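You operate a simulated robot arm through the tools that you are given. There is no shell and no other tool.

You are at the controls of a simulated two-armed robot. One attempt, no reset.

## Task
Wind the lift table by hand to the level on the card.
Fine: isolator off first, brake off to wind, brake on again after; stay outside the guard while it moves.

The check looks at the end state, three seconds after you hand in, the way a careful person would. Anything else that was tipped, shoved, dropped, spilled or broken makes it a failure.

## Robot
Two 7-joint arms with two-finger grippers on one trunk that stands fixed in place. Base frame: the origin is at the foot of the trunk, x ahead of it, y to its left, z up. Lengths are in m, angles in degrees, forces in N, time in s.
The left shoulder is at [0.06, 0.179, 1.204], the right one opposite. With the tool pointing down near the work surface each hand reaches from about 0.1 to 0.62 m from the base axis, measured 20 degrees to its own side. Payload 1.96 kg a hand.
The tool frame of a hand sits at the grasp point between the pads (the TCP): z along the fingers, y along the line on which they close. The tips reach 0.02 m beyond it. Largest opening 0.072 m; the body of the gripper starts 0.038 m behind the TCP.
Orientation is told as [roll, pitch, yaw] about the base's x, y, z axes, in that order, counted from this pose: with the fingers straight down and closing along the base's y, the tool's x points along the base's -x, its y along +y and its z along -z.

## Interface
- The arms move only by the tool jog_arm. It takes "left_steps", "right_steps" or both (then of equal length, played together; a hand with none holds still); each is a list of rows, each a list of 3 entries, a list of its own where there are three numbers: the shift along the tool's x, y, z in units of 25 mm (1.0 is 25 mm), then the turn, a rotation vector about the tool's x, y, z in units of 8 degrees (1.0 is 8 degrees), then the closure, from 0 (fully open) to 1 (shut). In form: [[[dx, dy, dz], [ax, ay, az], jaw], ...]. A call has 1 to 20 rows; each row shifts and turns the commanded pose from where the row before left it, along the tool's axes as they then stand. A call with a number of a shift or a turn outside -1 to 1 is refused whole. A row lasts 0.2 s, in which the tool goes at most 0.05 m and 8.6 degrees; a call with a longer step from one row to the next is refused whole, and so is a gripper value outside its range. Where a pose cannot be reached the arm comes as near as it can. A force on the tool above 40 N (or 10 N above the force at the start of the call, whichever is more), or a blocked arm, ends the call early, and 0.2 s more pass. The fingers move at their own pace (about 0.153 m/s each) and stop on an object; they squeeze with about 25 N. The grip force told is the motor's: it shows also when the fingers shut on nothing. Time passes only in rows, and 0.2 s behind the last, so rows that do not move let the fingers close. It gives the time, the measured TCP pose, the force on the tool (base axes), the opening and the grip force at its end, in the units of the frame above (readings bear some noise), with the torque about the TCP (base axes, N m) and any sound that the robot's microphone picked up.
- Cameras (640 x 400 px; columns grow to the right, rows downward): "scene" is now at [0.0296, 0.0255, 1.7613]; the picture's right is [0.25, -0.97, 0.00], its down [-0.70, -0.18, -0.69] and it looks along [0.67, 0.17, -0.72] (base axes); focal length 371 px, centre (320, 200). "left" rides on the left gripper at [0.071, -0.019, -0.082] in its tool frame; the picture's right is [0.26, 0.96, 0.00], its down [-0.67, 0.18, -0.72] and it looks along [-0.69, 0.19, 0.70] (tool axes); focal length 280 px, centre (320, 200). "right" rides on the right gripper at [0.071, 0.019, -0.082] in its tool frame; the picture's right is [-0.26, 0.96, 0.00], its down [-0.67, -0.18, -0.71] and it looks along [-0.69, -0.19, 0.70] (tool axes); focal length 280 px, centre (320, 200). There is no depth. A picture from a camera that has moved, and an enlarged one, comes with that camera's place and axes in the base frame and with its lens. The place of the scene camera against the robot may be out by one fixed shift of up to 0.018 m in any direction.
- snapshot(camera): a new picture of that camera. It takes no simulated time.
- slide_trunk(by): slides the trunk up (or, below 0, down) by that many m; the arms and the scene camera ride with it, the base frame stays. It gives what a move gives, with no picture.
- aim_head(pan, tilt): turns the head with the scene camera to pan (to the left, within 86 degrees either way) and tilt (down, from -29 to 69), counted from straight ahead of the robot. It gives what a move gives.
- close_up(camera, box): a new picture of the part [left, top, right, bottom] of that camera's present view, enlarged. It takes no simulated time.
- hand_in(): hands the job in; it is judged then, once.

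Nothing tells you positions but the pictures and the camera data. Unless the task says otherwise, let go and move clear before handing in.

The tools are called after "Call:" by a JSON object that holds its "name" and its "arguments". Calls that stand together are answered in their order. jog_arm: Moves the arms, as the interface text tells. Its arguments: {"type":"object","properties":{"left_steps":{"type":"array"},"right_steps":{"type":"array"}},"required":[]} The other tools are called the same way: slide_trunk (by) slides the trunk up or down; aim_head (pan, tilt) turns the head that bears the scene camera; snapshot (camera) takes a picture; close_up (camera, box) takes an enlarged picture of a part of a camera's view; hand_in () hands the job in.

At the start:

```text
time_s: 0.0
left_position: [0.4047, 0.3809, 1.4197]
left_orientation: [0.1, 0.0, 0.0]
left_contact_force: [0.2, -1.1, 0.2]
left_torque: [0.0, 0.01, 0.0]
left_width: 0.0721
left_finger_force: 0.0
right_position: [0.402, 0.0012, 1.4325]
right_orientation: [0.2, -0.1, 0.1]
right_contact_force: [0.7, 0.5, 0.2]
right_torque: [0.01, -0.02, -0.02]
right_width: 0.0723
right_finger_force: 0.0
trunk travel left (down, up): [-0.849, 0.141]
head pan, tilt: [14.5, 46.1]
```

scene: 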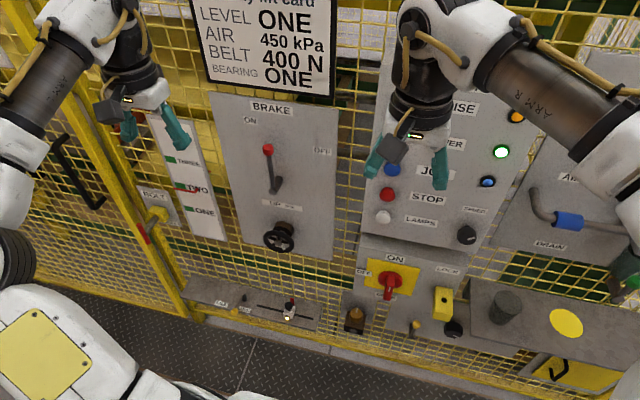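
right: 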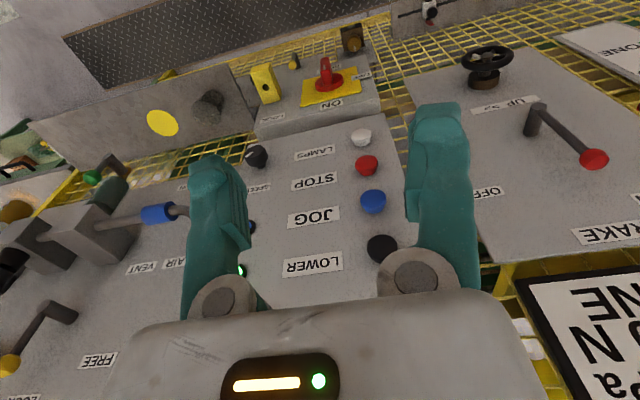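
left: 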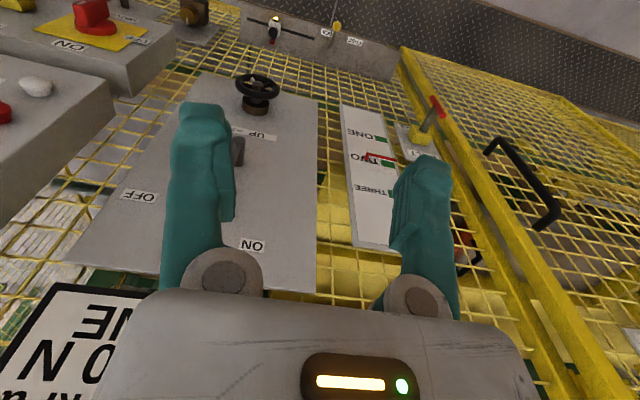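

I see a guard fence with panels: a brake lever, a crank handwheel, a level scale, an isolator switch and a card. First I'll look closely at each of them before moving anything.

Call:
{"name": "close_up", "arguments": {"camera": "scene", "box": [180, 0, 360, 112]}}

Call:
{"name": "close_up", "arguments": {"camera": "scene", "box": [130, 90, 350, 270]}}

Call:
{"name": "close_up", "arguments": {"camera": "scene", "box": [330, 230, 500, 340]}}

Call:
{"name": "close_up", "arguments": {"camera": "scene", "box": [160, 250, 360, 350]}}

```text
3.56 times, centred on (270, 56) of scene
camera zoom: at [0.0296, 0.0255, 1.7613], right [0.25, -0.97, 0.0], down [-0.7, -0.18, -0.69], along [0.67, 0.17, -0.72], focal length 1320 px, centre (498, 712)
```

zoom: 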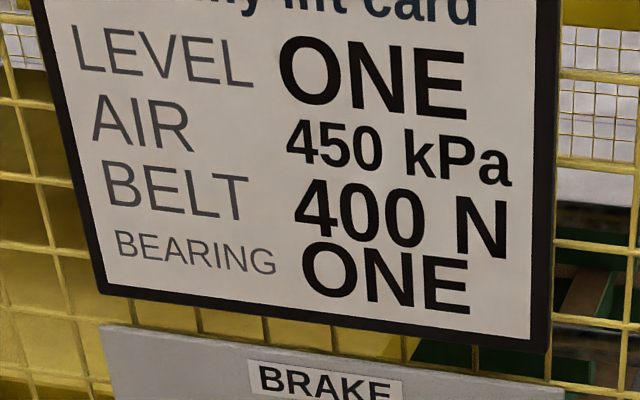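

```text
2.22 times, centred on (240, 180) of scene
camera zoom: at [0.0296, 0.0255, 1.7613], right [0.25, -0.97, 0.0], down [-0.7, -0.18, -0.69], along [0.67, 0.17, -0.72], focal length 825 px, centre (498, 244)
```

zoom: 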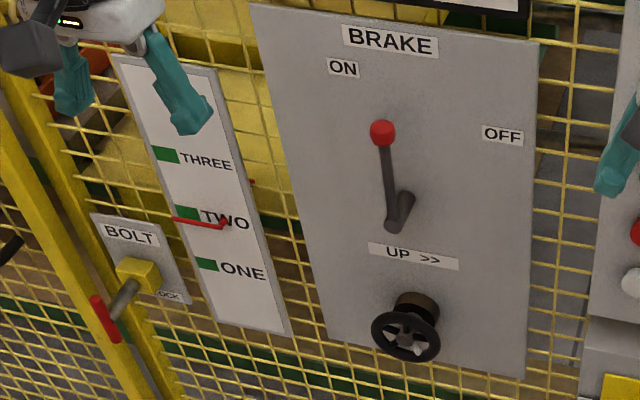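

```text
3.64 times, centred on (415, 285) of scene
camera zoom: at [0.0296, 0.0255, 1.7613], right [0.25, -0.97, 0.0], down [-0.7, -0.18, -0.69], along [0.67, 0.17, -0.72], focal length 1350 px, centre (-26, -109)
```

zoom: 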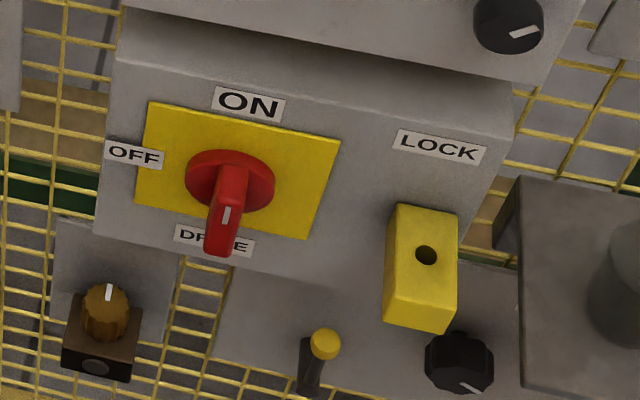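

```text
3.20 times, centred on (260, 300) of scene
camera zoom: at [0.0296, 0.0255, 1.7613], right [0.25, -0.97, 0.0], down [-0.7, -0.18, -0.69], along [0.67, 0.17, -0.72], focal length 1188 px, centre (512, -120)
```

zoom: 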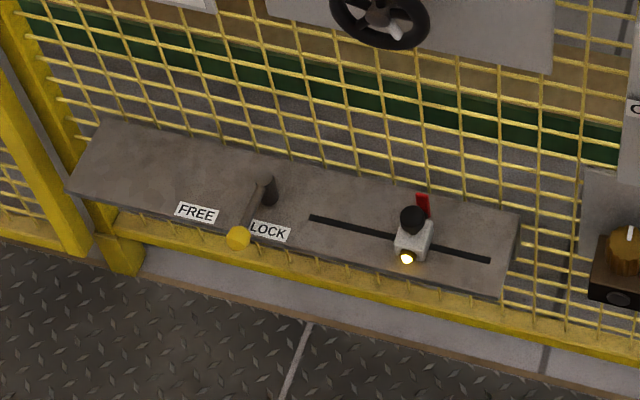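

The card reads LEVEL ONE and the red pointer on the scale is at TWO, so the table has to go down. I'll lower the trunk for a straighter view of the brake, wheel and isolator.

Call:
{"name": "slide_trunk", "arguments": {"by": -0.35}}

Call:
{"name": "aim_head", "arguments": {"pan": 10, "tilt": 30}}

Call:
{"name": "snapshot", "arguments": {"camera": "scene"}}

Call:
{"name": "snapshot", "arguments": {"camera": "left"}}

Call:
{"name": "snapshot", "arguments": {"camera": "right"}}

```text
time_s: 3.4
left_position: [0.406, 0.3803, 1.0701]
left_orientation: [0.0, 0.0, 0.0]
left_contact_force: [-0.1, -0.6, -0.1]
left_torque: [-0.02, 0.0, -0.02]
left_width: 0.0718
left_finger_force: 0.1
right_position: [0.4012, 0.0012, 1.0835]
right_orientation: [0.2, 0.0, 0.0]
right_contact_force: [0.1, -1.4, 0.2]
right_torque: [-0.03, 0.0, -0.03]
right_width: 0.0719
right_finger_force: 0.1
trunk travel left (down, up): [-0.499, 0.491]
head pan, tilt: [14.5, 46.1]
```

```text
time_s: 4.2
left_position: [0.4049, 0.3805, 1.0704]
left_orientation: [-0.1, 0.0, 0.0]
left_contact_force: [0.9, 0.3, 0.5]
left_torque: [-0.01, 0.0, -0.01]
left_width: 0.072
left_finger_force: 0.1
right_position: [0.4004, 0.0024, 1.0835]
right_orientation: [0.1, -0.2, 0.2]
right_contact_force: [-0.2, -0.6, 0.5]
right_torque: [0.04, 0.01, 0.02]
right_width: 0.0717
right_finger_force: 0.1
trunk travel left (down, up): [-0.499, 0.491]
head pan, tilt: [10.0, 30.0]
```

```text
taken
camera scene: at [0.0407, 0.0211, 1.4354], right [0.17, -0.98, 0.0], down [-0.49, -0.09, -0.87], along [0.85, 0.15, -0.5], focal length 371 px, centre (320, 200)
```

scene: 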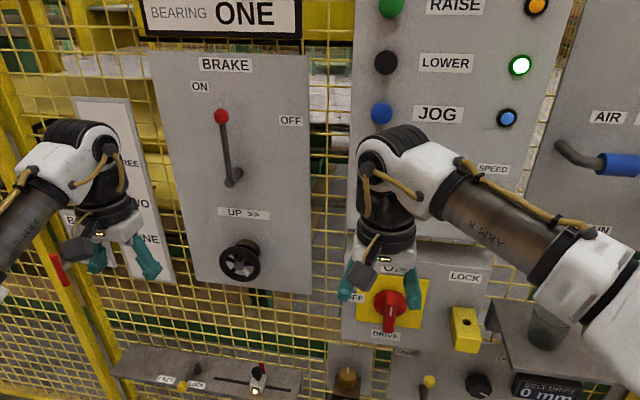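

```text
taken
camera left: at [0.3331, 0.362, 1.1528], right [-0.26, 0.96, 0.0], down [0.67, 0.18, 0.72], along [0.69, 0.19, -0.7], focal length 280 px, centre (320, 200)
```

left: 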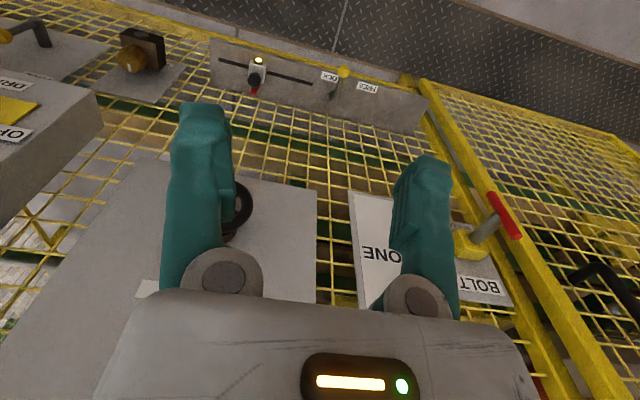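

```text
taken
camera right: at [0.3305, 0.0209, 1.1659], right [0.26, 0.97, 0.0], down [0.67, -0.18, 0.72], along [0.69, -0.19, -0.7], focal length 280 px, centre (320, 200)
```

right: 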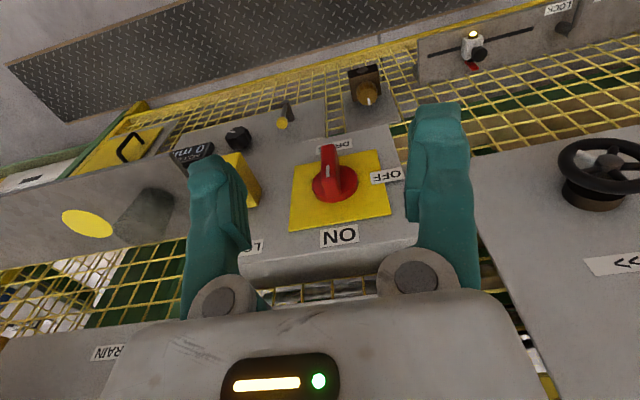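

Call:
{"name": "close_up", "arguments": {"camera": "scene", "box": [330, 240, 500, 350]}}

Call:
{"name": "close_up", "arguments": {"camera": "right", "box": [250, 120, 430, 260]}}

Call:
{"name": "close_up", "arguments": {"camera": "scene", "box": [140, 50, 320, 170]}}

Call:
{"name": "close_up", "arguments": {"camera": "scene", "box": [170, 180, 320, 300]}}

Call:
{"name": "close_up", "arguments": {"camera": "right", "box": [520, 100, 640, 280]}}

```text
3.64 times, centred on (415, 295) of scene
camera zoom: at [0.0407, 0.0211, 1.4354], right [0.17, -0.98, 0.0], down [-0.49, -0.09, -0.87], along [0.85, 0.15, -0.5], focal length 1350 px, centre (-26, -146)
```

zoom: 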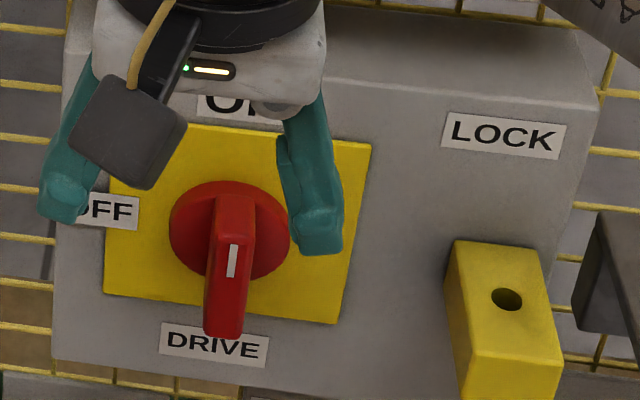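

```text
2.86 times, centred on (340, 190) of right
camera zoom: at [0.3305, 0.0209, 1.1659], right [0.26, 0.97, 0.0], down [0.67, -0.18, 0.72], along [0.69, -0.19, -0.7], focal length 801 px, centre (263, 229)
```

zoom: 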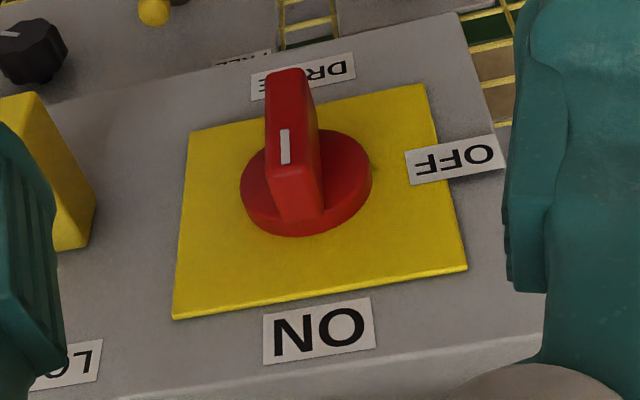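

```text
3.33 times, centred on (230, 110) of scene
camera zoom: at [0.0407, 0.0211, 1.4354], right [0.17, -0.98, 0.0], down [-0.49, -0.09, -0.87], along [0.85, 0.15, -0.5], focal length 1238 px, centre (620, 500)
```

zoom: 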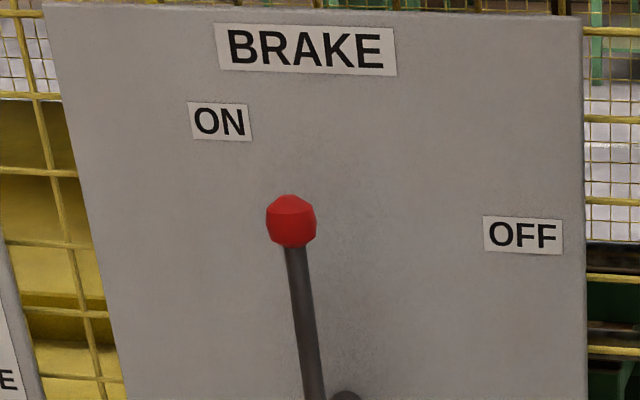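

```text
3.33 times, centred on (245, 240) of scene
camera zoom: at [0.0407, 0.0211, 1.4354], right [0.17, -0.98, 0.0], down [-0.49, -0.09, -0.87], along [0.85, 0.15, -0.5], focal length 1238 px, centre (570, 67)
```

zoom: 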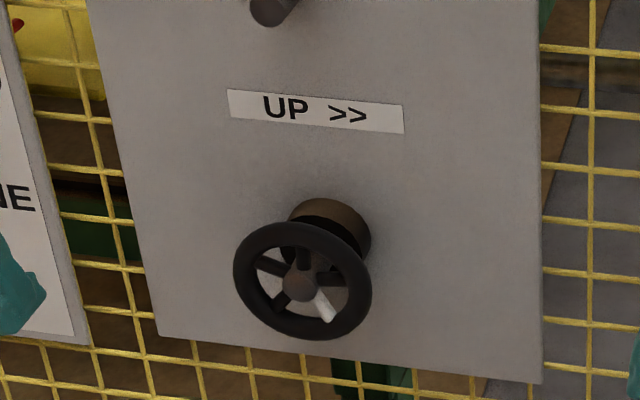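

```text
2.22 times, centred on (580, 190) of right
camera zoom: at [0.3305, 0.0209, 1.1659], right [0.26, 0.97, 0.0], down [0.67, -0.18, 0.72], along [0.69, -0.19, -0.7], focal length 623 px, centre (-258, 222)
```

zoom: 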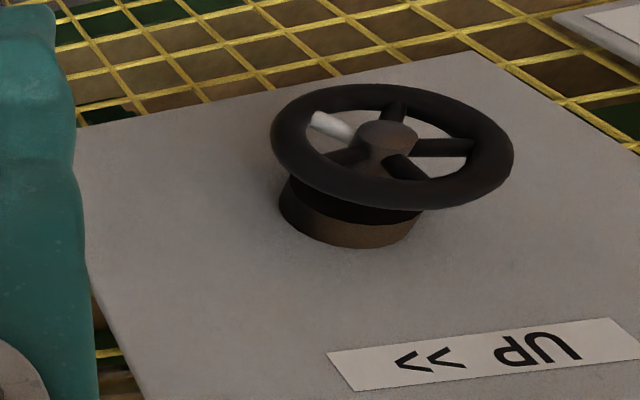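

The isolator's mark points at ON, with OFF to its left, so it needs a quarter turn anticlockwise. The brake lever leans toward ON. I'll pitch both hands to bring their cameras level with the panels and measure more exactly.

Call:
{"name": "jog_arm", "arguments": {"left_steps": [[[0, 0, 0], [0, -1, 0], 0], [[0, 0, 0], [0, -1, 0], 0], [[0, 0, 0], [0, -1, 0], 0], [[0, 0, 0], [0, -1, 0], 0], [[0, 0, 0], [0, -1, 0], 0], [[0, 0, 0], [0, -0.5, 0], 0]], "right_steps": [[[0, 0, 0], [0, -1, 0], 0], [[0, 0, 0], [0, -1, 0], 0], [[0, 0, 0], [0, -1, 0], 0], [[0, 0, 0], [0, -1, 0], 0], [[0, 0, 0], [0, -1, 0], 0], [[0, 0, 0], [0, -0.5, 0], 0]]}}

Call:
{"name": "snapshot", "arguments": {"camera": "left"}}

Call:
{"name": "snapshot", "arguments": {"camera": "right"}}

Call:
{"name": "snapshot", "arguments": {"camera": "scene"}}

```text
time_s: 5.6
left_position: [0.4043, 0.381, 1.0708]
left_orientation: [0.0, -44.1, 0.1]
left_contact_force: [0.2, -0.2, 0.4]
left_torque: [0.0, 0.0, 0.01]
left_width: 0.0718
left_finger_force: 0.1
right_position: [0.4013, 0.0022, 1.0831]
right_orientation: [0.1, -44.2, 0.0]
right_contact_force: [-0.6, -0.1, 0.3]
right_torque: [0.02, -0.01, -0.03]
right_width: 0.072
right_finger_force: 0.1
trunk travel left (down, up): [-0.499, 0.491]
head pan, tilt: [10.0, 30.0]
```

```text
taken
camera left: at [0.296, 0.3619, 1.0808], right [-0.19, 0.97, -0.18], down [-0.01, 0.18, 0.98], along [0.98, 0.19, -0.02], focal length 280 px, centre (320, 200)
```

left: 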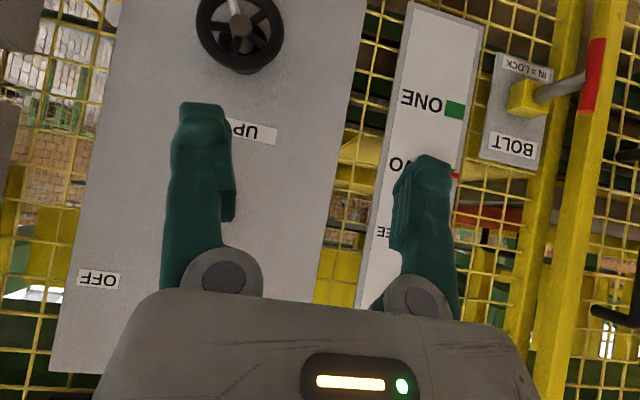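

```text
taken
camera right: at [0.2938, 0.021, 1.0936], right [0.19, 0.96, 0.18], down [-0.01, -0.18, 0.98], along [0.98, -0.19, -0.02], focal length 280 px, centre (320, 200)
```

right: 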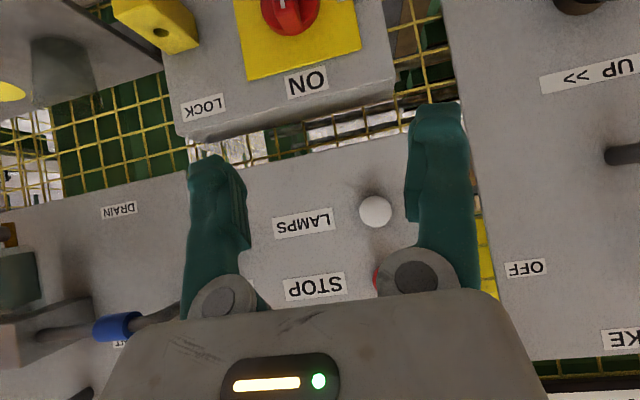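

```text
taken
camera scene: at [0.0406, 0.0211, 1.4355], right [0.17, -0.98, 0.0], down [-0.49, -0.09, -0.87], along [0.85, 0.15, -0.5], focal length 371 px, centre (320, 200)
```

scene: 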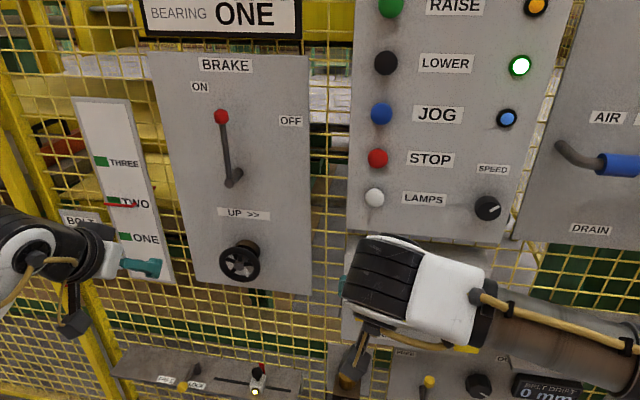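

The wheel hub comes out at about [0.622, 0.300, 0.903] from the two hand cameras, and the scene camera reads roughly 14 mm high. I'll raise the left hand to see the brake lever straight on.

Call:
{"name": "jog_arm", "arguments": {"left_steps": [[[-0.928, 0, -0.957], [0, 0, 0], 0], [[-0.928, 0, -0.957], [0, 0, 0], 0], [[-0.928, 0, -0.957], [0, 0, 0], 0], [[-0.928, 0, -0.957], [0, 0, 0], 0], [[-0.928, 0, -0.957], [0, 0, 0], 0], [[-0.928, 0, -0.957], [0, 0, 0], 0]], "right_steps": [[[0.928, 0, 0.957], [0, 0, 0], 0], [[0.928, 0, 0.957], [0, 0, 0], 0], [[0, 0, 0], [0, 0, 0], 0], [[0, 0, 0], [0, 0, 0], 0], [[0, 0, 0], [0, 0, 0], 0], [[0, 0, 0], [0, 0, 0], 0]]}}

Call:
{"name": "snapshot", "arguments": {"camera": "left"}}

Call:
{"name": "snapshot", "arguments": {"camera": "right"}}

Call:
{"name": "snapshot", "arguments": {"camera": "scene"}}

```text
time_s: 7.0
left_position: [0.4056, 0.3801, 1.259]
left_orientation: [0.0, -44.0, 0.1]
left_contact_force: [0.1, 0.3, -0.1]
left_torque: [-0.02, 0.04, 0.03]
left_width: 0.0719
left_finger_force: 0.1
left hand out of reach, approached as far as the arm can: row 6
right_position: [0.4008, 0.0029, 1.0173]
right_orientation: [0.1, -44.0, 0.1]
right_contact_force: [0.0, 0.0, -0.8]
right_torque: [-0.02, -0.06, 0.01]
right_width: 0.0718
right_finger_force: 0.0
trunk travel left (down, up): [-0.499, 0.491]
head pan, tilt: [10.0, 30.0]
```

```text
taken
camera left: at [0.2965, 0.3617, 1.2694], right [-0.19, 0.96, -0.18], down [-0.01, 0.18, 0.98], along [0.98, 0.19, -0.02], focal length 280 px, centre (320, 200)
```

left: 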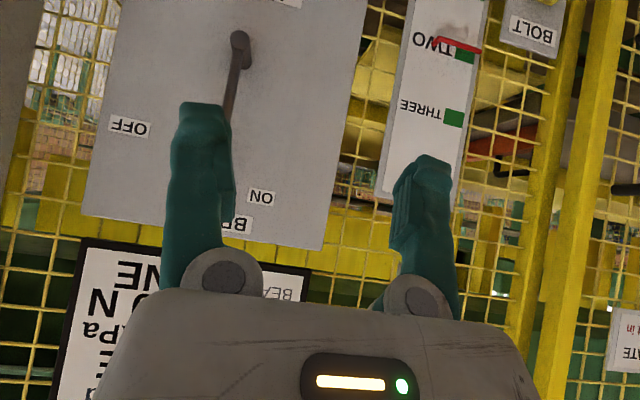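

```text
taken
camera right: at [0.293, 0.0215, 1.0274], right [0.19, 0.97, 0.18], down [-0.01, -0.18, 0.98], along [0.98, -0.19, -0.02], focal length 280 px, centre (320, 200)
```

right: 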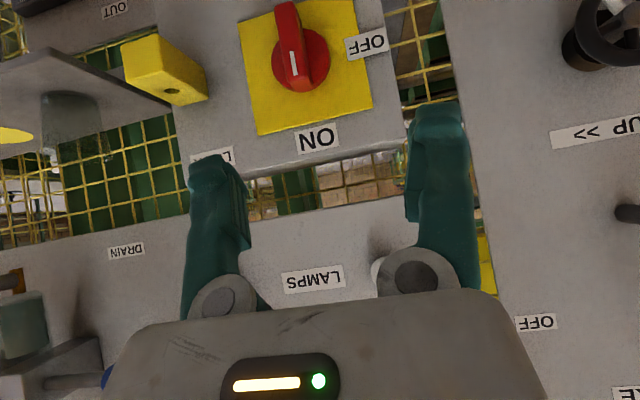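

```text
taken
camera scene: at [0.0409, 0.0211, 1.4354], right [0.17, -0.98, 0.0], down [-0.49, -0.09, -0.87], along [0.85, 0.15, -0.5], focal length 371 px, centre (320, 200)
```

scene: 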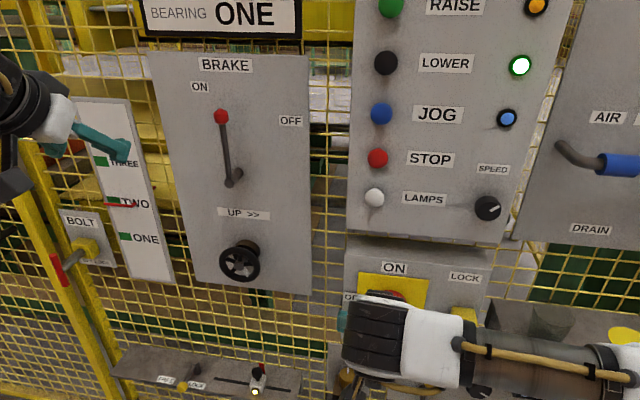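

The brake lever pivot is around [0.643, 0.298, 1.096], nearly vertical, with the panel face at about x=0.675. Next I'll zoom in on the isolator and the brake lever.

Call:
{"name": "close_up", "arguments": {"camera": "right", "box": [220, 0, 400, 150]}}

Call:
{"name": "close_up", "arguments": {"camera": "scene", "box": [180, 90, 300, 210]}}

Call:
{"name": "close_up", "arguments": {"camera": "left", "box": [370, 0, 510, 140]}}

Call:
{"name": "close_up", "arguments": {"camera": "scene", "box": [60, 90, 190, 290]}}

Call:
{"name": "close_up", "arguments": {"camera": "left", "box": [100, 0, 300, 160]}}

```text
2.67 times, centred on (310, 75) of right
camera zoom: at [0.293, 0.0215, 1.0274], right [0.19, 0.97, 0.18], down [-0.01, -0.18, 0.98], along [0.98, -0.19, -0.02], focal length 748 px, centre (347, 533)
```

zoom: 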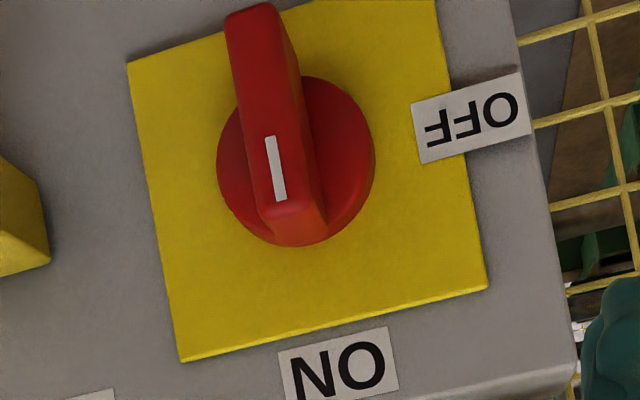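

```text
3.33 times, centred on (240, 150) of scene
camera zoom: at [0.0409, 0.0211, 1.4354], right [0.17, -0.98, 0.0], down [-0.49, -0.09, -0.87], along [0.85, 0.15, -0.5], focal length 1238 px, centre (587, 367)
```

zoom: 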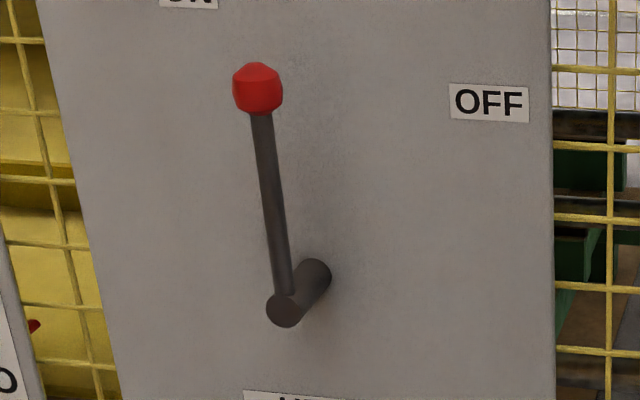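

```text
2.86 times, centred on (440, 70) of left
camera zoom: at [0.2965, 0.3617, 1.2694], right [-0.19, 0.96, -0.18], down [-0.01, 0.18, 0.98], along [0.98, 0.19, -0.02], focal length 801 px, centre (-23, 571)
```

zoom: 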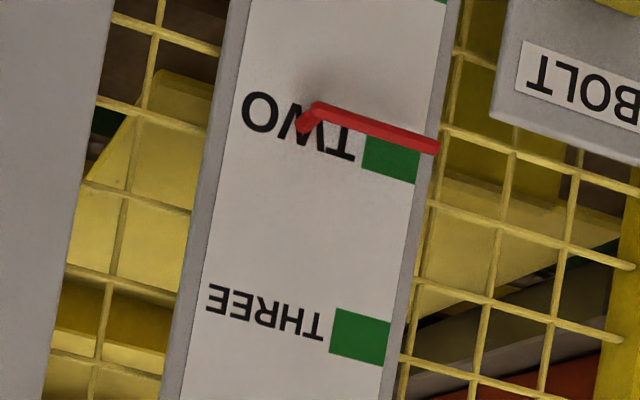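

```text
2.00 times, centred on (125, 190) of scene
camera zoom: at [0.0409, 0.0211, 1.4354], right [0.17, -0.98, 0.0], down [-0.49, -0.09, -0.87], along [0.85, 0.15, -0.5], focal length 743 px, centre (710, 220)
```

zoom: 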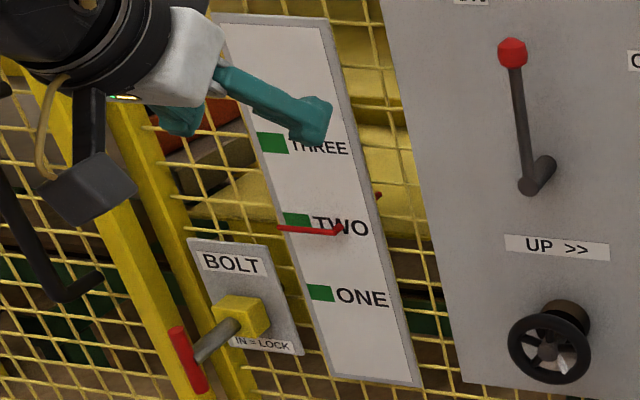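

```text
2.50 times, centred on (200, 80) of left
camera zoom: at [0.2965, 0.3617, 1.2694], right [-0.19, 0.96, -0.18], down [-0.01, 0.18, 0.98], along [0.98, 0.19, -0.02], focal length 701 px, centre (620, 500)
```

zoom: 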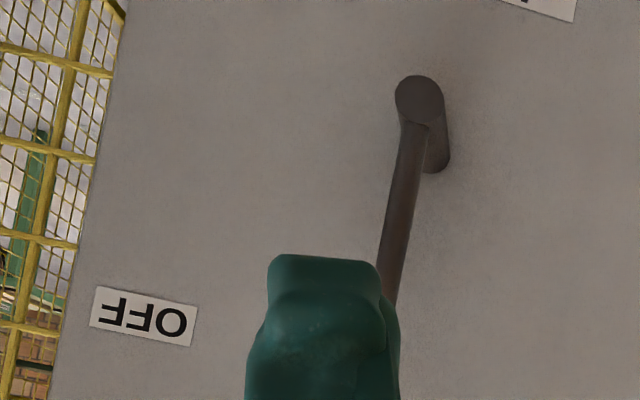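

The isolator bar runs vertically at about y=-0.031, z 0.826–0.900, with its front face at x≈0.562. I'll bring the right hand level (fingers forward) in front of it.

Call:
{"name": "jog_arm", "arguments": {"right_steps": [[[0, 0, 0], [0, -0.958, 0], 0], [[0, 0, 0], [0, -0.958, 0], 0], [[0, 0, 0], [0, -0.958, 0], 0], [[0, 0, 0], [0, -0.958, 0], 0], [[0, 0, 0], [0, -0.958, 0], 0], [[0, 0, 0], [0, -0.958, 0], 0], [[0.765, -0.17, 0.3], [0, 0, 0], 0], [[0.765, -0.17, 0.3], [0, 0, 0], 0], [[0.765, -0.17, 0.3], [0, 0, 0], 0], [[0.765, -0.17, 0.3], [0, 0, 0], 0], [[0.765, -0.17, 0.3], [0, 0, 0], 0], [[0.765, -0.17, 0.3], [0, 0, 0], 0], [[0.765, -0.17, 0.3], [0, 0, 0], 0], [[0.765, -0.17, 0.3], [0, 0, 0], 0]]}}

Call:
{"name": "snapshot", "arguments": {"camera": "right"}}

Call:
{"name": "snapshot", "arguments": {"camera": "scene"}}

```text
time_s: 10.0
left_position: [0.4054, 0.3806, 1.2586]
left_orientation: [0.1, -43.9, 0.0]
left_contact_force: [0.6, 0.2, -0.3]
left_torque: [0.02, -0.03, 0.02]
left_width: 0.0723
left_finger_force: 0.1
right_position: [0.4619, -0.0318, 0.8648]
right_orientation: [101.9, -89.8, -101.8]
right_contact_force: [0.8, -0.8, 0.2]
right_torque: [0.0, 0.0, -0.02]
right_width: 0.0721
right_finger_force: 0.0
trunk travel left (down, up): [-0.499, 0.491]
head pan, tilt: [10.0, 30.0]
```

```text
taken
camera right: at [0.3798, -0.0121, 0.7936], right [0.0, 0.96, 0.26], down [-0.72, -0.19, 0.67], along [0.7, -0.19, 0.69], focal length 280 px, centre (320, 200)
```

right: 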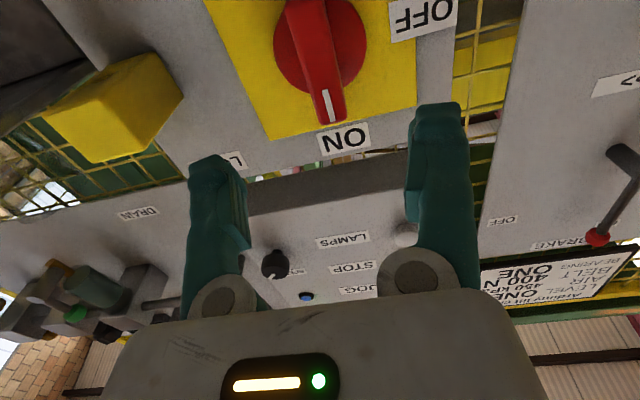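

```text
taken
camera scene: at [0.0412, 0.0211, 1.4355], right [0.17, -0.98, 0.0], down [-0.49, -0.09, -0.87], along [0.85, 0.15, -0.5], focal length 371 px, centre (320, 200)
```

scene: 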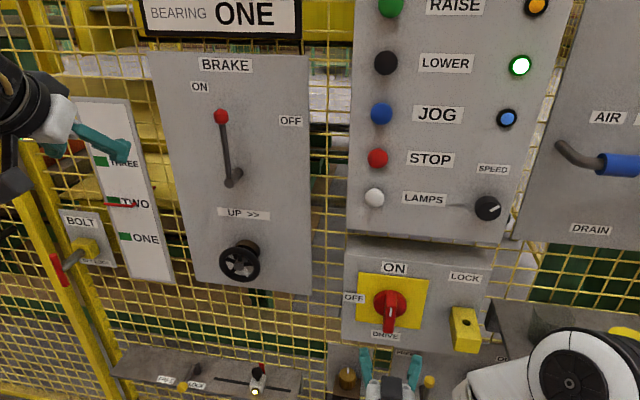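

The right hand is lined up with the isolator bar (TCP y=-0.032, z=0.865). Now I advance so the fingers straddle the bar, and check.

Call:
{"name": "jog_arm", "arguments": {"right_steps": [[[0, 0, 0.9], [0, 0, 0], 0.3], [[0, 0, 0.9], [0, 0, 0], 0.3], [[0, 0, 0.9], [0, 0, 0], 0.3], [[0, 0, 0.9], [0, 0, 0], 0.3], [[0, 0, 0.7], [0, 0, 0], 0.3]]}}

Call:
{"name": "snapshot", "arguments": {"camera": "right"}}

Call:
{"name": "close_up", "arguments": {"camera": "scene", "box": [320, 240, 480, 360]}}

```text
time_s: 11.2
left_position: [0.4052, 0.3797, 1.2585]
left_orientation: [0.1, -44.1, -0.1]
left_contact_force: [-0.5, 0.1, -0.3]
left_torque: [0.0, 0.03, 0.0]
left_width: 0.072
left_finger_force: 0.0
right_position: [0.5688, -0.0326, 0.8635]
right_orientation: [94.9, -89.9, -94.8]
right_contact_force: [-0.6, 0.1, 0.4]
right_torque: [-0.02, 0.0, -0.01]
right_width: 0.0505
right_finger_force: 0.1
trunk travel left (down, up): [-0.499, 0.491]
head pan, tilt: [10.0, 30.0]
```

```text
taken
camera right: at [0.4877, -0.0127, 0.7937], right [0.0, 0.96, 0.26], down [-0.72, -0.18, 0.67], along [0.7, -0.19, 0.69], focal length 280 px, centre (320, 200)
```

right: 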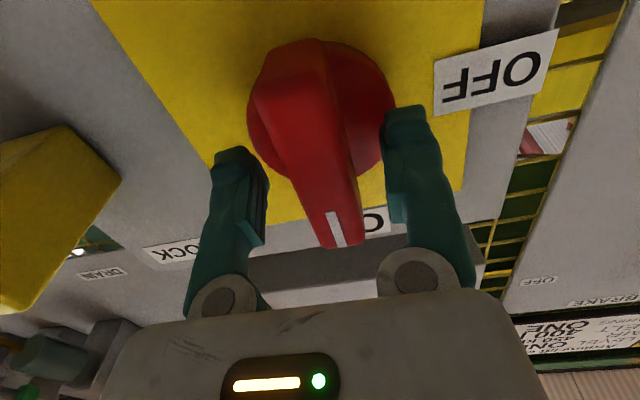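

```text
3.33 times, centred on (400, 300) of scene
camera zoom: at [0.041, 0.0212, 1.4355], right [0.17, -0.98, 0.0], down [-0.49, -0.09, -0.87], along [0.85, 0.15, -0.5], focal length 1238 px, centre (53, -133)
```

zoom: 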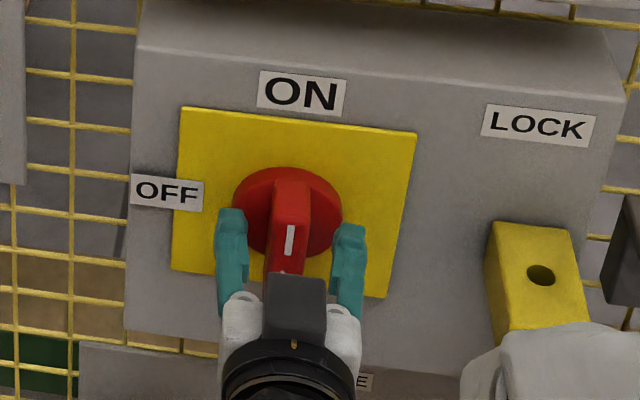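

The fingers straddle the bar. I'll close on it and start turning it anticlockwise toward OFF.

Call:
{"name": "jog_arm", "arguments": {"right_steps": [[[0, 0, 0], [0, 0, 0], 1], [[0, 0, 0], [0, 0, 0], 1], [[0, 0, 0], [0, 0, 0], 1], [[0, 0, 0], [0, 0, -1], 1], [[0, 0, 0], [0, 0, -1], 1], [[0, 0, 0], [0, 0, -1], 1], [[0, 0, 0], [0, 0, -1], 1]]}}

Call:
{"name": "close_up", "arguments": {"camera": "scene", "box": [320, 240, 480, 360]}}

```text
time_s: 12.8
left_position: [0.4066, 0.3843, 1.2585]
left_orientation: [-0.2, -44.0, 0.2]
left_contact_force: [0.6, 0.1, 0.0]
left_torque: [0.01, 0.0, -0.06]
left_width: 0.0719
left_finger_force: 0.0
right_position: [0.5687, -0.0284, 0.8638]
right_orientation: [-89.9, -57.9, 90.0]
right_contact_force: [4.1, 18.2, -3.0]
right_torque: [0.08, -0.08, 0.21]
right_width: 0.0214
right_finger_force: 39.6
trunk travel left (down, up): [-0.499, 0.491]
head pan, tilt: [10.0, 30.0]
```

```text
3.33 times, centred on (400, 300) of scene
camera zoom: at [0.0417, 0.0244, 1.4353], right [0.17, -0.98, 0.0], down [-0.49, -0.09, -0.87], along [0.85, 0.15, -0.5], focal length 1238 px, centre (53, -133)
```

zoom: 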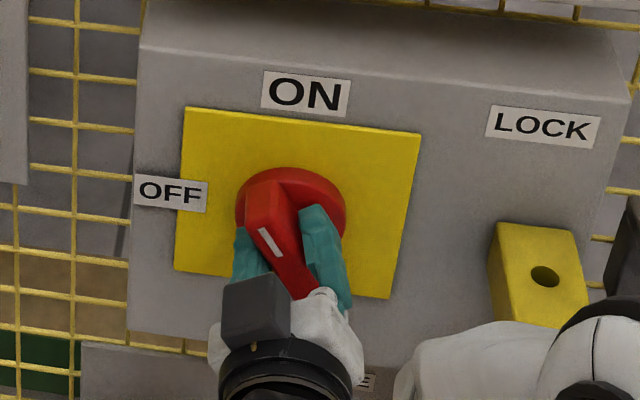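

The bar is turning (about 32° so far), with a small side load. I'll relieve that and keep turning.

Call:
{"name": "jog_arm", "arguments": {"right_steps": [[[-0.06, 0.1, 0], [0, 0, -0.8], 1], [[0, 0, 0], [0, 0, -1], 1], [[0, 0, 0], [0, 0, -1], 1], [[0, 0, 0], [0, 0, -1], 1]]}}

Call:
{"name": "close_up", "arguments": {"camera": "scene", "box": [320, 240, 480, 360]}}

```text
time_s: 13.8
left_position: [0.4075, 0.3838, 1.2575]
left_orientation: [-0.2, -43.8, 0.2]
left_contact_force: [-0.4, 0.0, -0.5]
left_torque: [0.03, 0.03, -0.01]
left_width: 0.072
left_finger_force: 0.1
right_position: [0.5689, -0.0274, 0.8615]
right_orientation: [-89.7, -27.4, 90.1]
right_contact_force: [-1.8, 16.3, -12.5]
right_torque: [0.12, 0.36, -0.24]
right_width: 0.0212
right_finger_force: 40.0
trunk travel left (down, up): [-0.499, 0.491]
head pan, tilt: [10.0, 30.0]
```

```text
3.33 times, centred on (400, 300) of scene
camera zoom: at [0.0422, 0.0241, 1.4352], right [0.17, -0.98, 0.0], down [-0.49, -0.09, -0.87], along [0.85, 0.15, -0.5], focal length 1238 px, centre (53, -133)
```

zoom: 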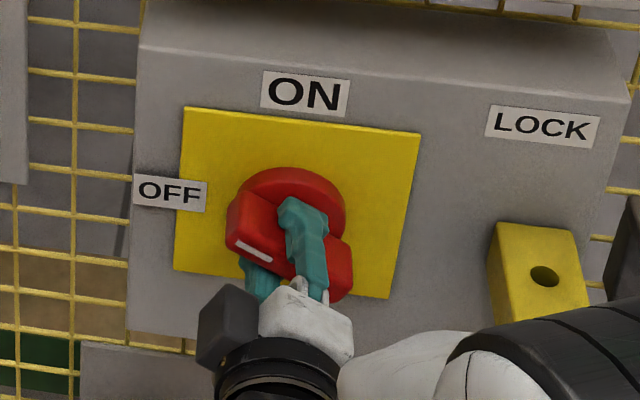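

It's now at about 63°. I'll continue to the full quarter turn.

Call:
{"name": "jog_arm", "arguments": {"right_steps": [[[-0.03, 0.1, 0], [0, 0, -0.9], 1], [[0, 0, 0], [0, 0, -0.9], 1], [[0, 0, 0], [0, 0, -0.9], 1], [[0, 0, 0], [0, 0, -0.75], 1], [[0, 0, 0], [0, 0, 0], 1]]}}

Call:
{"name": "close_up", "arguments": {"camera": "scene", "box": [320, 240, 480, 360]}}

Call:
{"name": "snapshot", "arguments": {"camera": "scene"}}

```text
time_s: 15.0
left_position: [0.4071, 0.3816, 1.2573]
left_orientation: [0.0, -43.8, 0.1]
left_contact_force: [0.3, 1.6, 0.1]
left_torque: [0.03, 0.01, 0.0]
left_width: 0.0718
left_finger_force: 0.0
right_position: [0.5679, -0.0258, 0.8603]
right_orientation: [-89.7, 0.1, 90.0]
right_contact_force: [-8.1, 6.8, -22.9]
right_torque: [0.11, 0.32, -0.38]
right_width: 0.0214
right_finger_force: 40.2
trunk travel left (down, up): [-0.499, 0.491]
head pan, tilt: [10.0, 30.0]
```

```text
3.33 times, centred on (400, 300) of scene
camera zoom: at [0.0423, 0.0222, 1.4353], right [0.17, -0.98, 0.0], down [-0.49, -0.09, -0.87], along [0.85, 0.15, -0.5], focal length 1238 px, centre (53, -133)
```

zoom: 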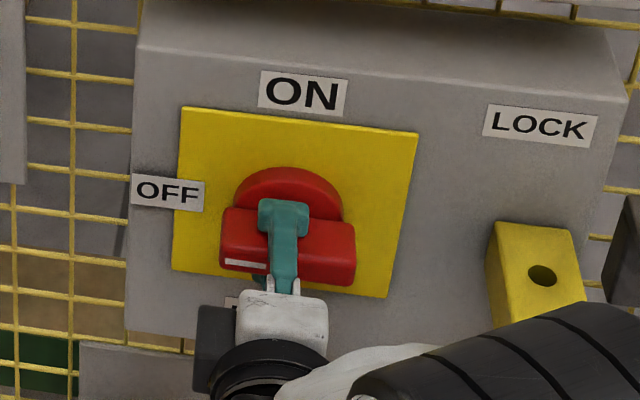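

```text
taken
camera scene: at [0.0423, 0.0222, 1.4353], right [0.17, -0.98, 0.0], down [-0.49, -0.09, -0.87], along [0.85, 0.15, -0.5], focal length 371 px, centre (320, 200)
```

scene: 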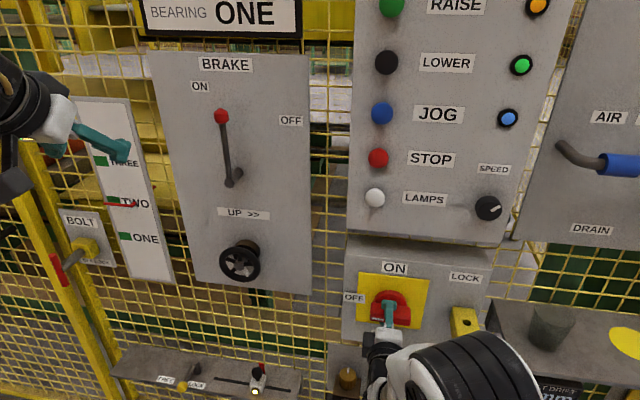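

The isolator is at OFF and the green lamp beside LOWER has gone out. I'll release, back straight out and check.

Call:
{"name": "jog_arm", "arguments": {"right_steps": [[[0, 0, 0], [0, 0, 0], 0.3], [[0, 0, 0], [0, 0, 0], 0.3], [[0, 0, -0.8], [0, 0, 0], 0.3], [[0, 0, -1], [0, 0, 0], 0.3], [[0, 0, -1], [0, 0, 0], 0.3], [[0, 0, -1], [0, 0, 0], 0.3], [[0, 0, -1], [0, 0, 0], 0.3]]}}

Call:
{"name": "close_up", "arguments": {"camera": "scene", "box": [320, 240, 480, 360]}}

Call:
{"name": "snapshot", "arguments": {"camera": "right"}}

```text
time_s: 16.6
left_position: [0.405, 0.3798, 1.2587]
left_orientation: [0.0, -44.0, 0.0]
left_contact_force: [-0.6, -0.2, 0.8]
left_torque: [0.01, -0.03, -0.01]
left_width: 0.0719
left_finger_force: 0.1
right_position: [0.4472, -0.027, 0.8629]
right_orientation: [-90.1, -0.1, 90.0]
right_contact_force: [-0.1, 0.7, 0.1]
right_torque: [0.0, 0.01, -0.02]
right_width: 0.0503
right_finger_force: 0.2
trunk travel left (down, up): [-0.499, 0.491]
head pan, tilt: [10.0, 30.0]
```

```text
3.33 times, centred on (400, 300) of scene
camera zoom: at [0.0402, 0.0211, 1.4355], right [0.17, -0.98, 0.0], down [-0.49, -0.09, -0.87], along [0.85, 0.15, -0.5], focal length 1238 px, centre (53, -133)
```

zoom: 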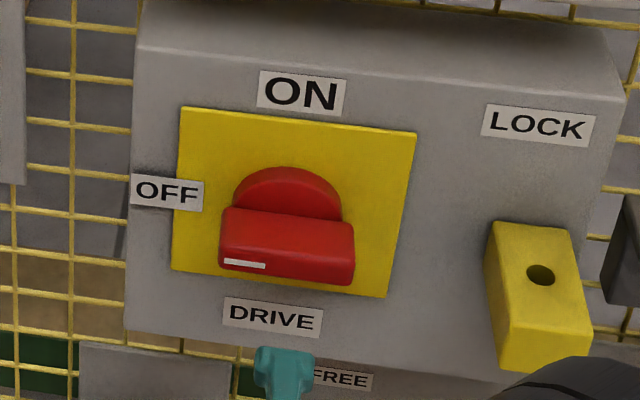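

```text
taken
camera right: at [0.3665, -0.098, 0.8446], right [0.0, 0.26, -0.96], down [-0.72, 0.67, 0.18], along [0.7, 0.69, 0.19], focal length 280 px, centre (320, 200)
```

right: 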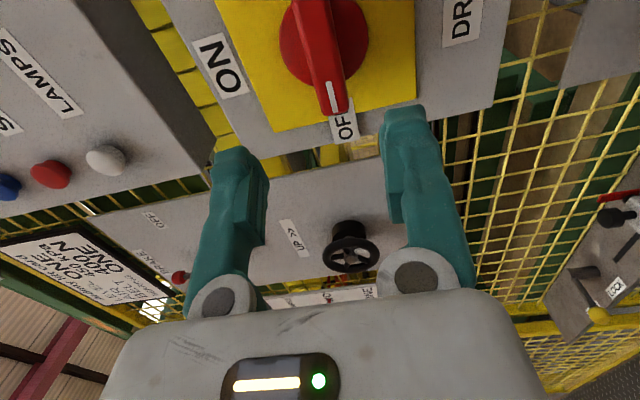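

The isolator stays at OFF. Next is the brake: I'll raise the trunk so the left hand can reach both the brake lever and the wheel, and level the left hand.

Call:
{"name": "slide_trunk", "arguments": {"by": 0.2}}

Call:
{"name": "jog_arm", "arguments": {"left_steps": [[[0.9, 0, 0.9], [0, -0.96, 0], 0], [[0.9, 0, 0.9], [0, -0.96, 0], 0], [[0.9, 0, 0.6], [0, -0.96, 0], 0], [[0.9, 0, 0.3], [0, -0.96, 0], 0], [[0.9, 0, 0], [0, -0.96, 0], 0], [[0.9, 0, 0], [0, -0.96, 0], 0], [[0.9, 0, 0], [0, 0, 0], 0]], "right_steps": [[[0, 0, -0.5], [0, 0, 0], 0.3], [[0, 0, -0.5], [0, 0, 0], 0.3], [[0, 0, -0.5], [0, 0, 0], 0.3], [[0.8, 0, 0], [0, 0, 0], 0.3], [[0.8, 0, 0], [0, 0, 0], 0.3], [[0.8, 0, 0], [0, 0, 0], 0.3], [[0.8, 0, 0], [0, 0, 0], 0.3]]}}

Call:
{"name": "snapshot", "arguments": {"camera": "left"}}

Call:
{"name": "snapshot", "arguments": {"camera": "scene"}}

Call:
{"name": "snapshot", "arguments": {"camera": "right"}}

```text
time_s: 18.8
left_position: [0.4062, 0.3804, 1.4593]
left_orientation: [0.0, -44.1, 0.0]
left_contact_force: [0.2, 0.2, -0.9]
left_torque: [0.01, 0.0, 0.02]
left_width: 0.072
left_finger_force: 0.0
right_position: [0.4496, -0.0266, 1.0624]
right_orientation: [-90.0, -0.1, 90.2]
right_contact_force: [0.5, 0.1, 0.2]
right_torque: [-0.04, 0.0, -0.01]
right_width: 0.0504
right_finger_force: 0.0
trunk travel left (down, up): [-0.699, 0.291]
head pan, tilt: [10.0, 30.0]
```

```text
time_s: 20.4
left_position: [0.3989, 0.3806, 1.2775]
left_orientation: [166.2, -89.9, -166.2]
left_contact_force: [-1.1, 0.2, 0.0]
left_torque: [-0.01, 0.05, 0.0]
left_width: 0.0721
left_finger_force: 0.0
right_position: [0.4398, -0.0881, 1.0468]
right_orientation: [-90.0, -0.1, 90.0]
right_contact_force: [0.3, 0.5, 0.8]
right_torque: [-0.02, 0.0, 0.01]
right_width: 0.0506
right_finger_force: 0.1
right hand out of reach, approached as far as the arm can: row 4, 5, 6, 7
trunk travel left (down, up): [-0.699, 0.291]
head pan, tilt: [10.0, 30.0]
```

```text
taken
camera left: at [0.3165, 0.3619, 1.2078], right [0.0, 0.97, -0.26], down [-0.72, 0.18, 0.67], along [0.7, 0.19, 0.69], focal length 280 px, centre (320, 200)
```

left: 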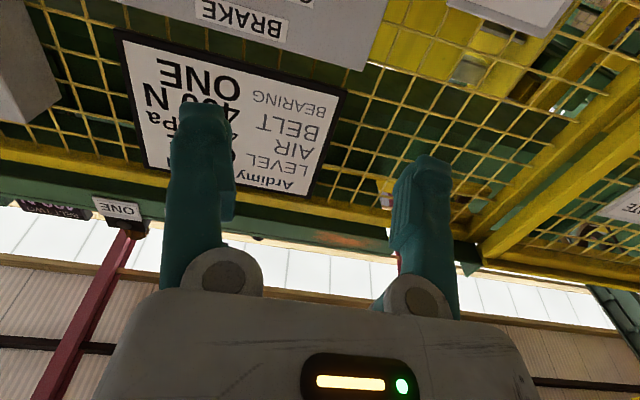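

```text
taken
camera scene: at [0.0408, 0.0204, 1.6355], right [0.17, -0.98, 0.0], down [-0.49, -0.09, -0.87], along [0.85, 0.15, -0.5], focal length 371 px, centre (320, 200)
```

scene: 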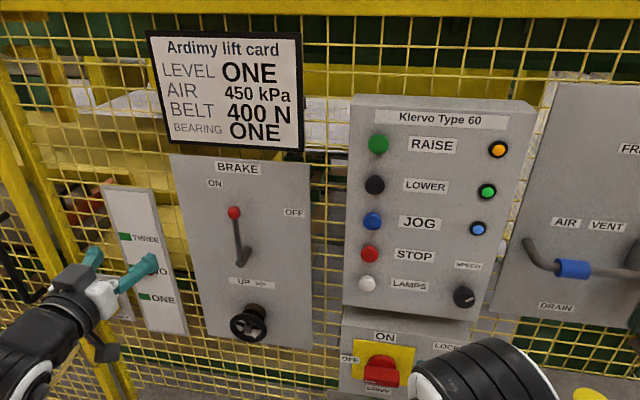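

```text
taken
camera right: at [0.3578, -0.1598, 1.0282], right [0.0, 0.26, -0.96], down [-0.72, 0.67, 0.18], along [0.7, 0.69, 0.19], focal length 280 px, centre (320, 200)
```

right: 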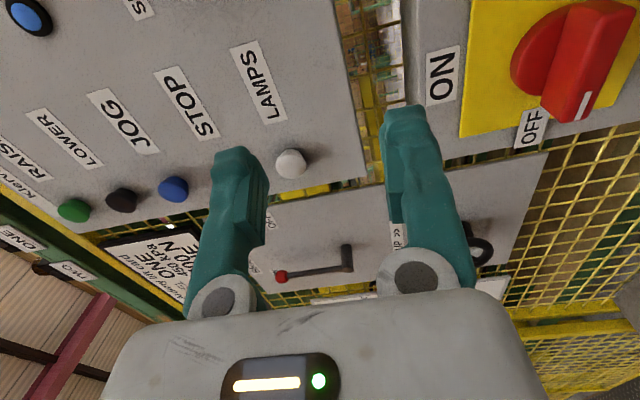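

The left hand is level. The right camera confirms the brake knob at about [0.629, 0.300, 1.228] and the pivot near [0.646, 0.298, 1.095]. I'll bring the left hand in front of the lever rod at z≈1.185 with the fingers open.

Call:
{"name": "jog_arm", "arguments": {"left_steps": [[[0.4625, -0.393, 0.7], [0, 0, 0], 0], [[0.4625, -0.393, 0.7], [0, 0, 0], 0], [[0.4625, -0.393, 0.7], [0, 0, 0], 0], [[0.4625, -0.393, 0.7], [0, 0, 0], 0], [[0.4625, -0.393, 0.7], [0, 0, 0], 0], [[0.4625, -0.393, 0.7], [0, 0, 0], 0], [[0.4625, -0.393, 0.7], [0, 0, 0], 0], [[0.4625, -0.393, 0.7], [0, 0, 0], 0]]}}

Call:
{"name": "snapshot", "arguments": {"camera": "left"}}

Call:
{"name": "snapshot", "arguments": {"camera": "right"}}

Call:
{"name": "snapshot", "arguments": {"camera": "scene"}}

```text
time_s: 22.2
left_position: [0.5391, 0.3025, 1.1848]
left_orientation: [-167.8, -89.9, 167.7]
left_contact_force: [0.5, -0.6, 0.4]
left_torque: [-0.01, -0.02, 0.02]
left_width: 0.0719
left_finger_force: 0.1
right_position: [0.4394, -0.0885, 1.0479]
right_orientation: [-90.0, -0.1, 90.0]
right_contact_force: [-0.1, 0.3, 0.2]
right_torque: [-0.01, 0.0, 0.04]
right_width: 0.0505
right_finger_force: 0.0
trunk travel left (down, up): [-0.699, 0.291]
head pan, tilt: [10.0, 30.0]
```

```text
taken
camera left: at [0.4575, 0.2837, 1.1149], right [0.0, 0.96, -0.26], down [-0.72, 0.18, 0.67], along [0.7, 0.19, 0.69], focal length 280 px, centre (320, 200)
```

left: 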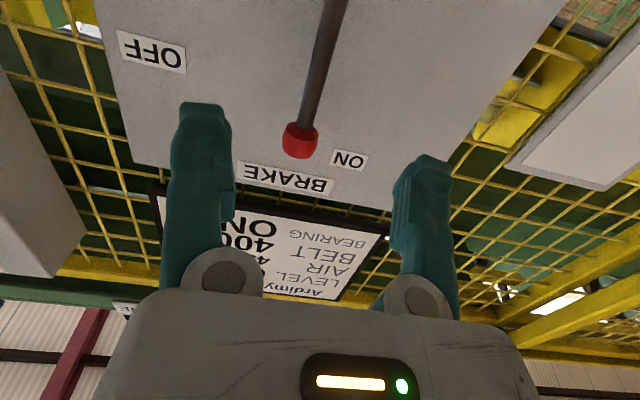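

```text
taken
camera right: at [0.3584, -0.1593, 1.0282], right [0.0, 0.26, -0.96], down [-0.72, 0.67, 0.18], along [0.7, 0.69, 0.19], focal length 280 px, centre (320, 200)
```

right: 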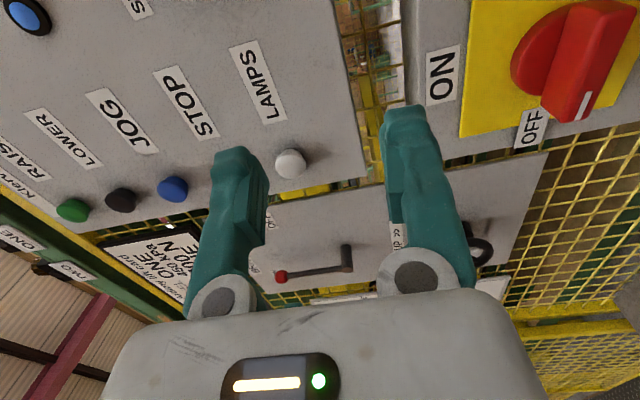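

```text
taken
camera scene: at [0.0417, 0.0208, 1.6355], right [0.17, -0.98, 0.0], down [-0.49, -0.09, -0.87], along [0.85, 0.15, -0.5], focal length 371 px, centre (320, 200)
```

scene: 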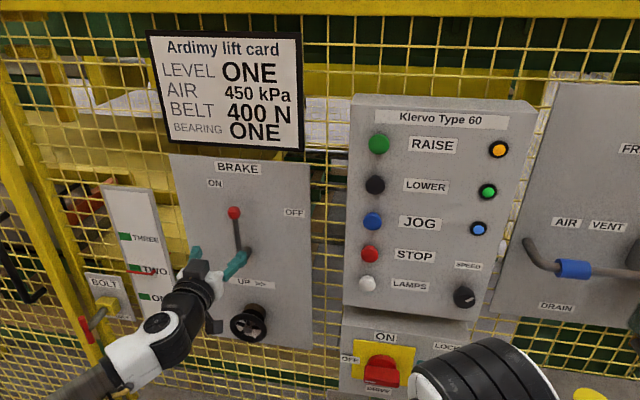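

The rod is centred between the fingers. I'll advance around the rod, narrow the fingers to a loose fork, and start swinging it toward OFF along its arc.

Call:
{"name": "jog_arm", "arguments": {"left_steps": [[[0, 0, 0.93], [0, 0, 0], 0], [[0, 0, 0.93], [0, 0, 0], 0], [[0, 0, 0.93], [0, 0, 0], 0], [[0, 0, 0.93], [0, 0, 0], 0], [[0, 0, 0], [0, 0, 0], 0.75], [[0, 0, 0], [0, 0, 0], 0.75]]}}

Call:
{"name": "snapshot", "arguments": {"camera": "left"}}

Call:
{"name": "close_up", "arguments": {"camera": "scene", "box": [160, 150, 320, 350]}}

```text
time_s: 23.6
left_position: [0.6335, 0.3025, 1.1841]
left_orientation: [177.1, -89.7, -177.0]
left_contact_force: [0.0, 0.1, 0.0]
left_torque: [0.01, 0.02, 0.0]
left_width: 0.0179
left_finger_force: 0.1
right_position: [0.4396, -0.0885, 1.0467]
right_orientation: [-90.0, -0.1, 90.0]
right_contact_force: [-0.8, 0.7, -0.5]
right_torque: [0.0, -0.01, 0.01]
right_width: 0.0506
right_finger_force: 0.0
trunk travel left (down, up): [-0.699, 0.291]
head pan, tilt: [10.0, 30.0]
```

```text
taken
camera left: at [0.5497, 0.2836, 1.1155], right [0.0, 0.97, -0.26], down [-0.72, 0.18, 0.67], along [0.7, 0.19, 0.69], focal length 280 px, centre (320, 200)
```

left: 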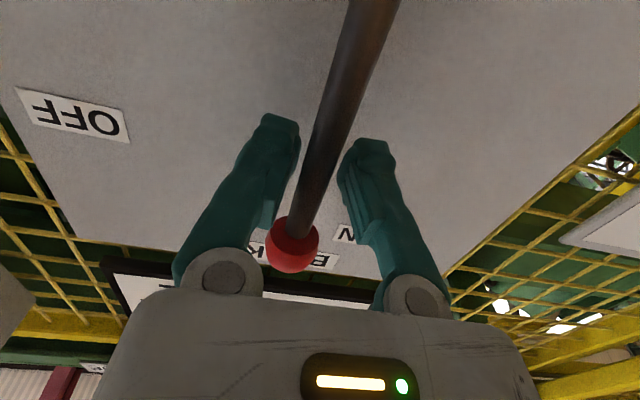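

```text
2.00 times, centred on (240, 250) of scene
camera zoom: at [0.0412, 0.0209, 1.6355], right [0.17, -0.98, 0.0], down [-0.49, -0.09, -0.87], along [0.85, 0.15, -0.5], focal length 743 px, centre (480, 100)
```

zoom: 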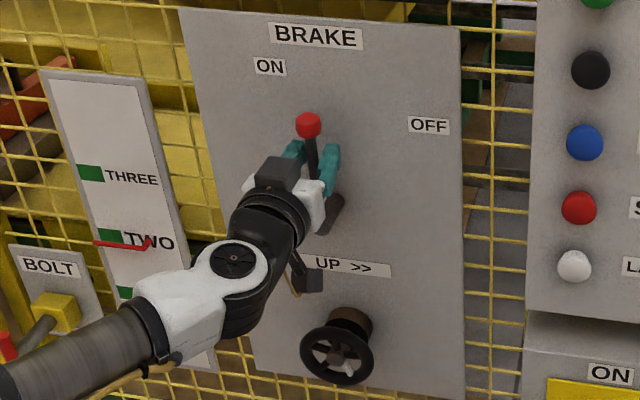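

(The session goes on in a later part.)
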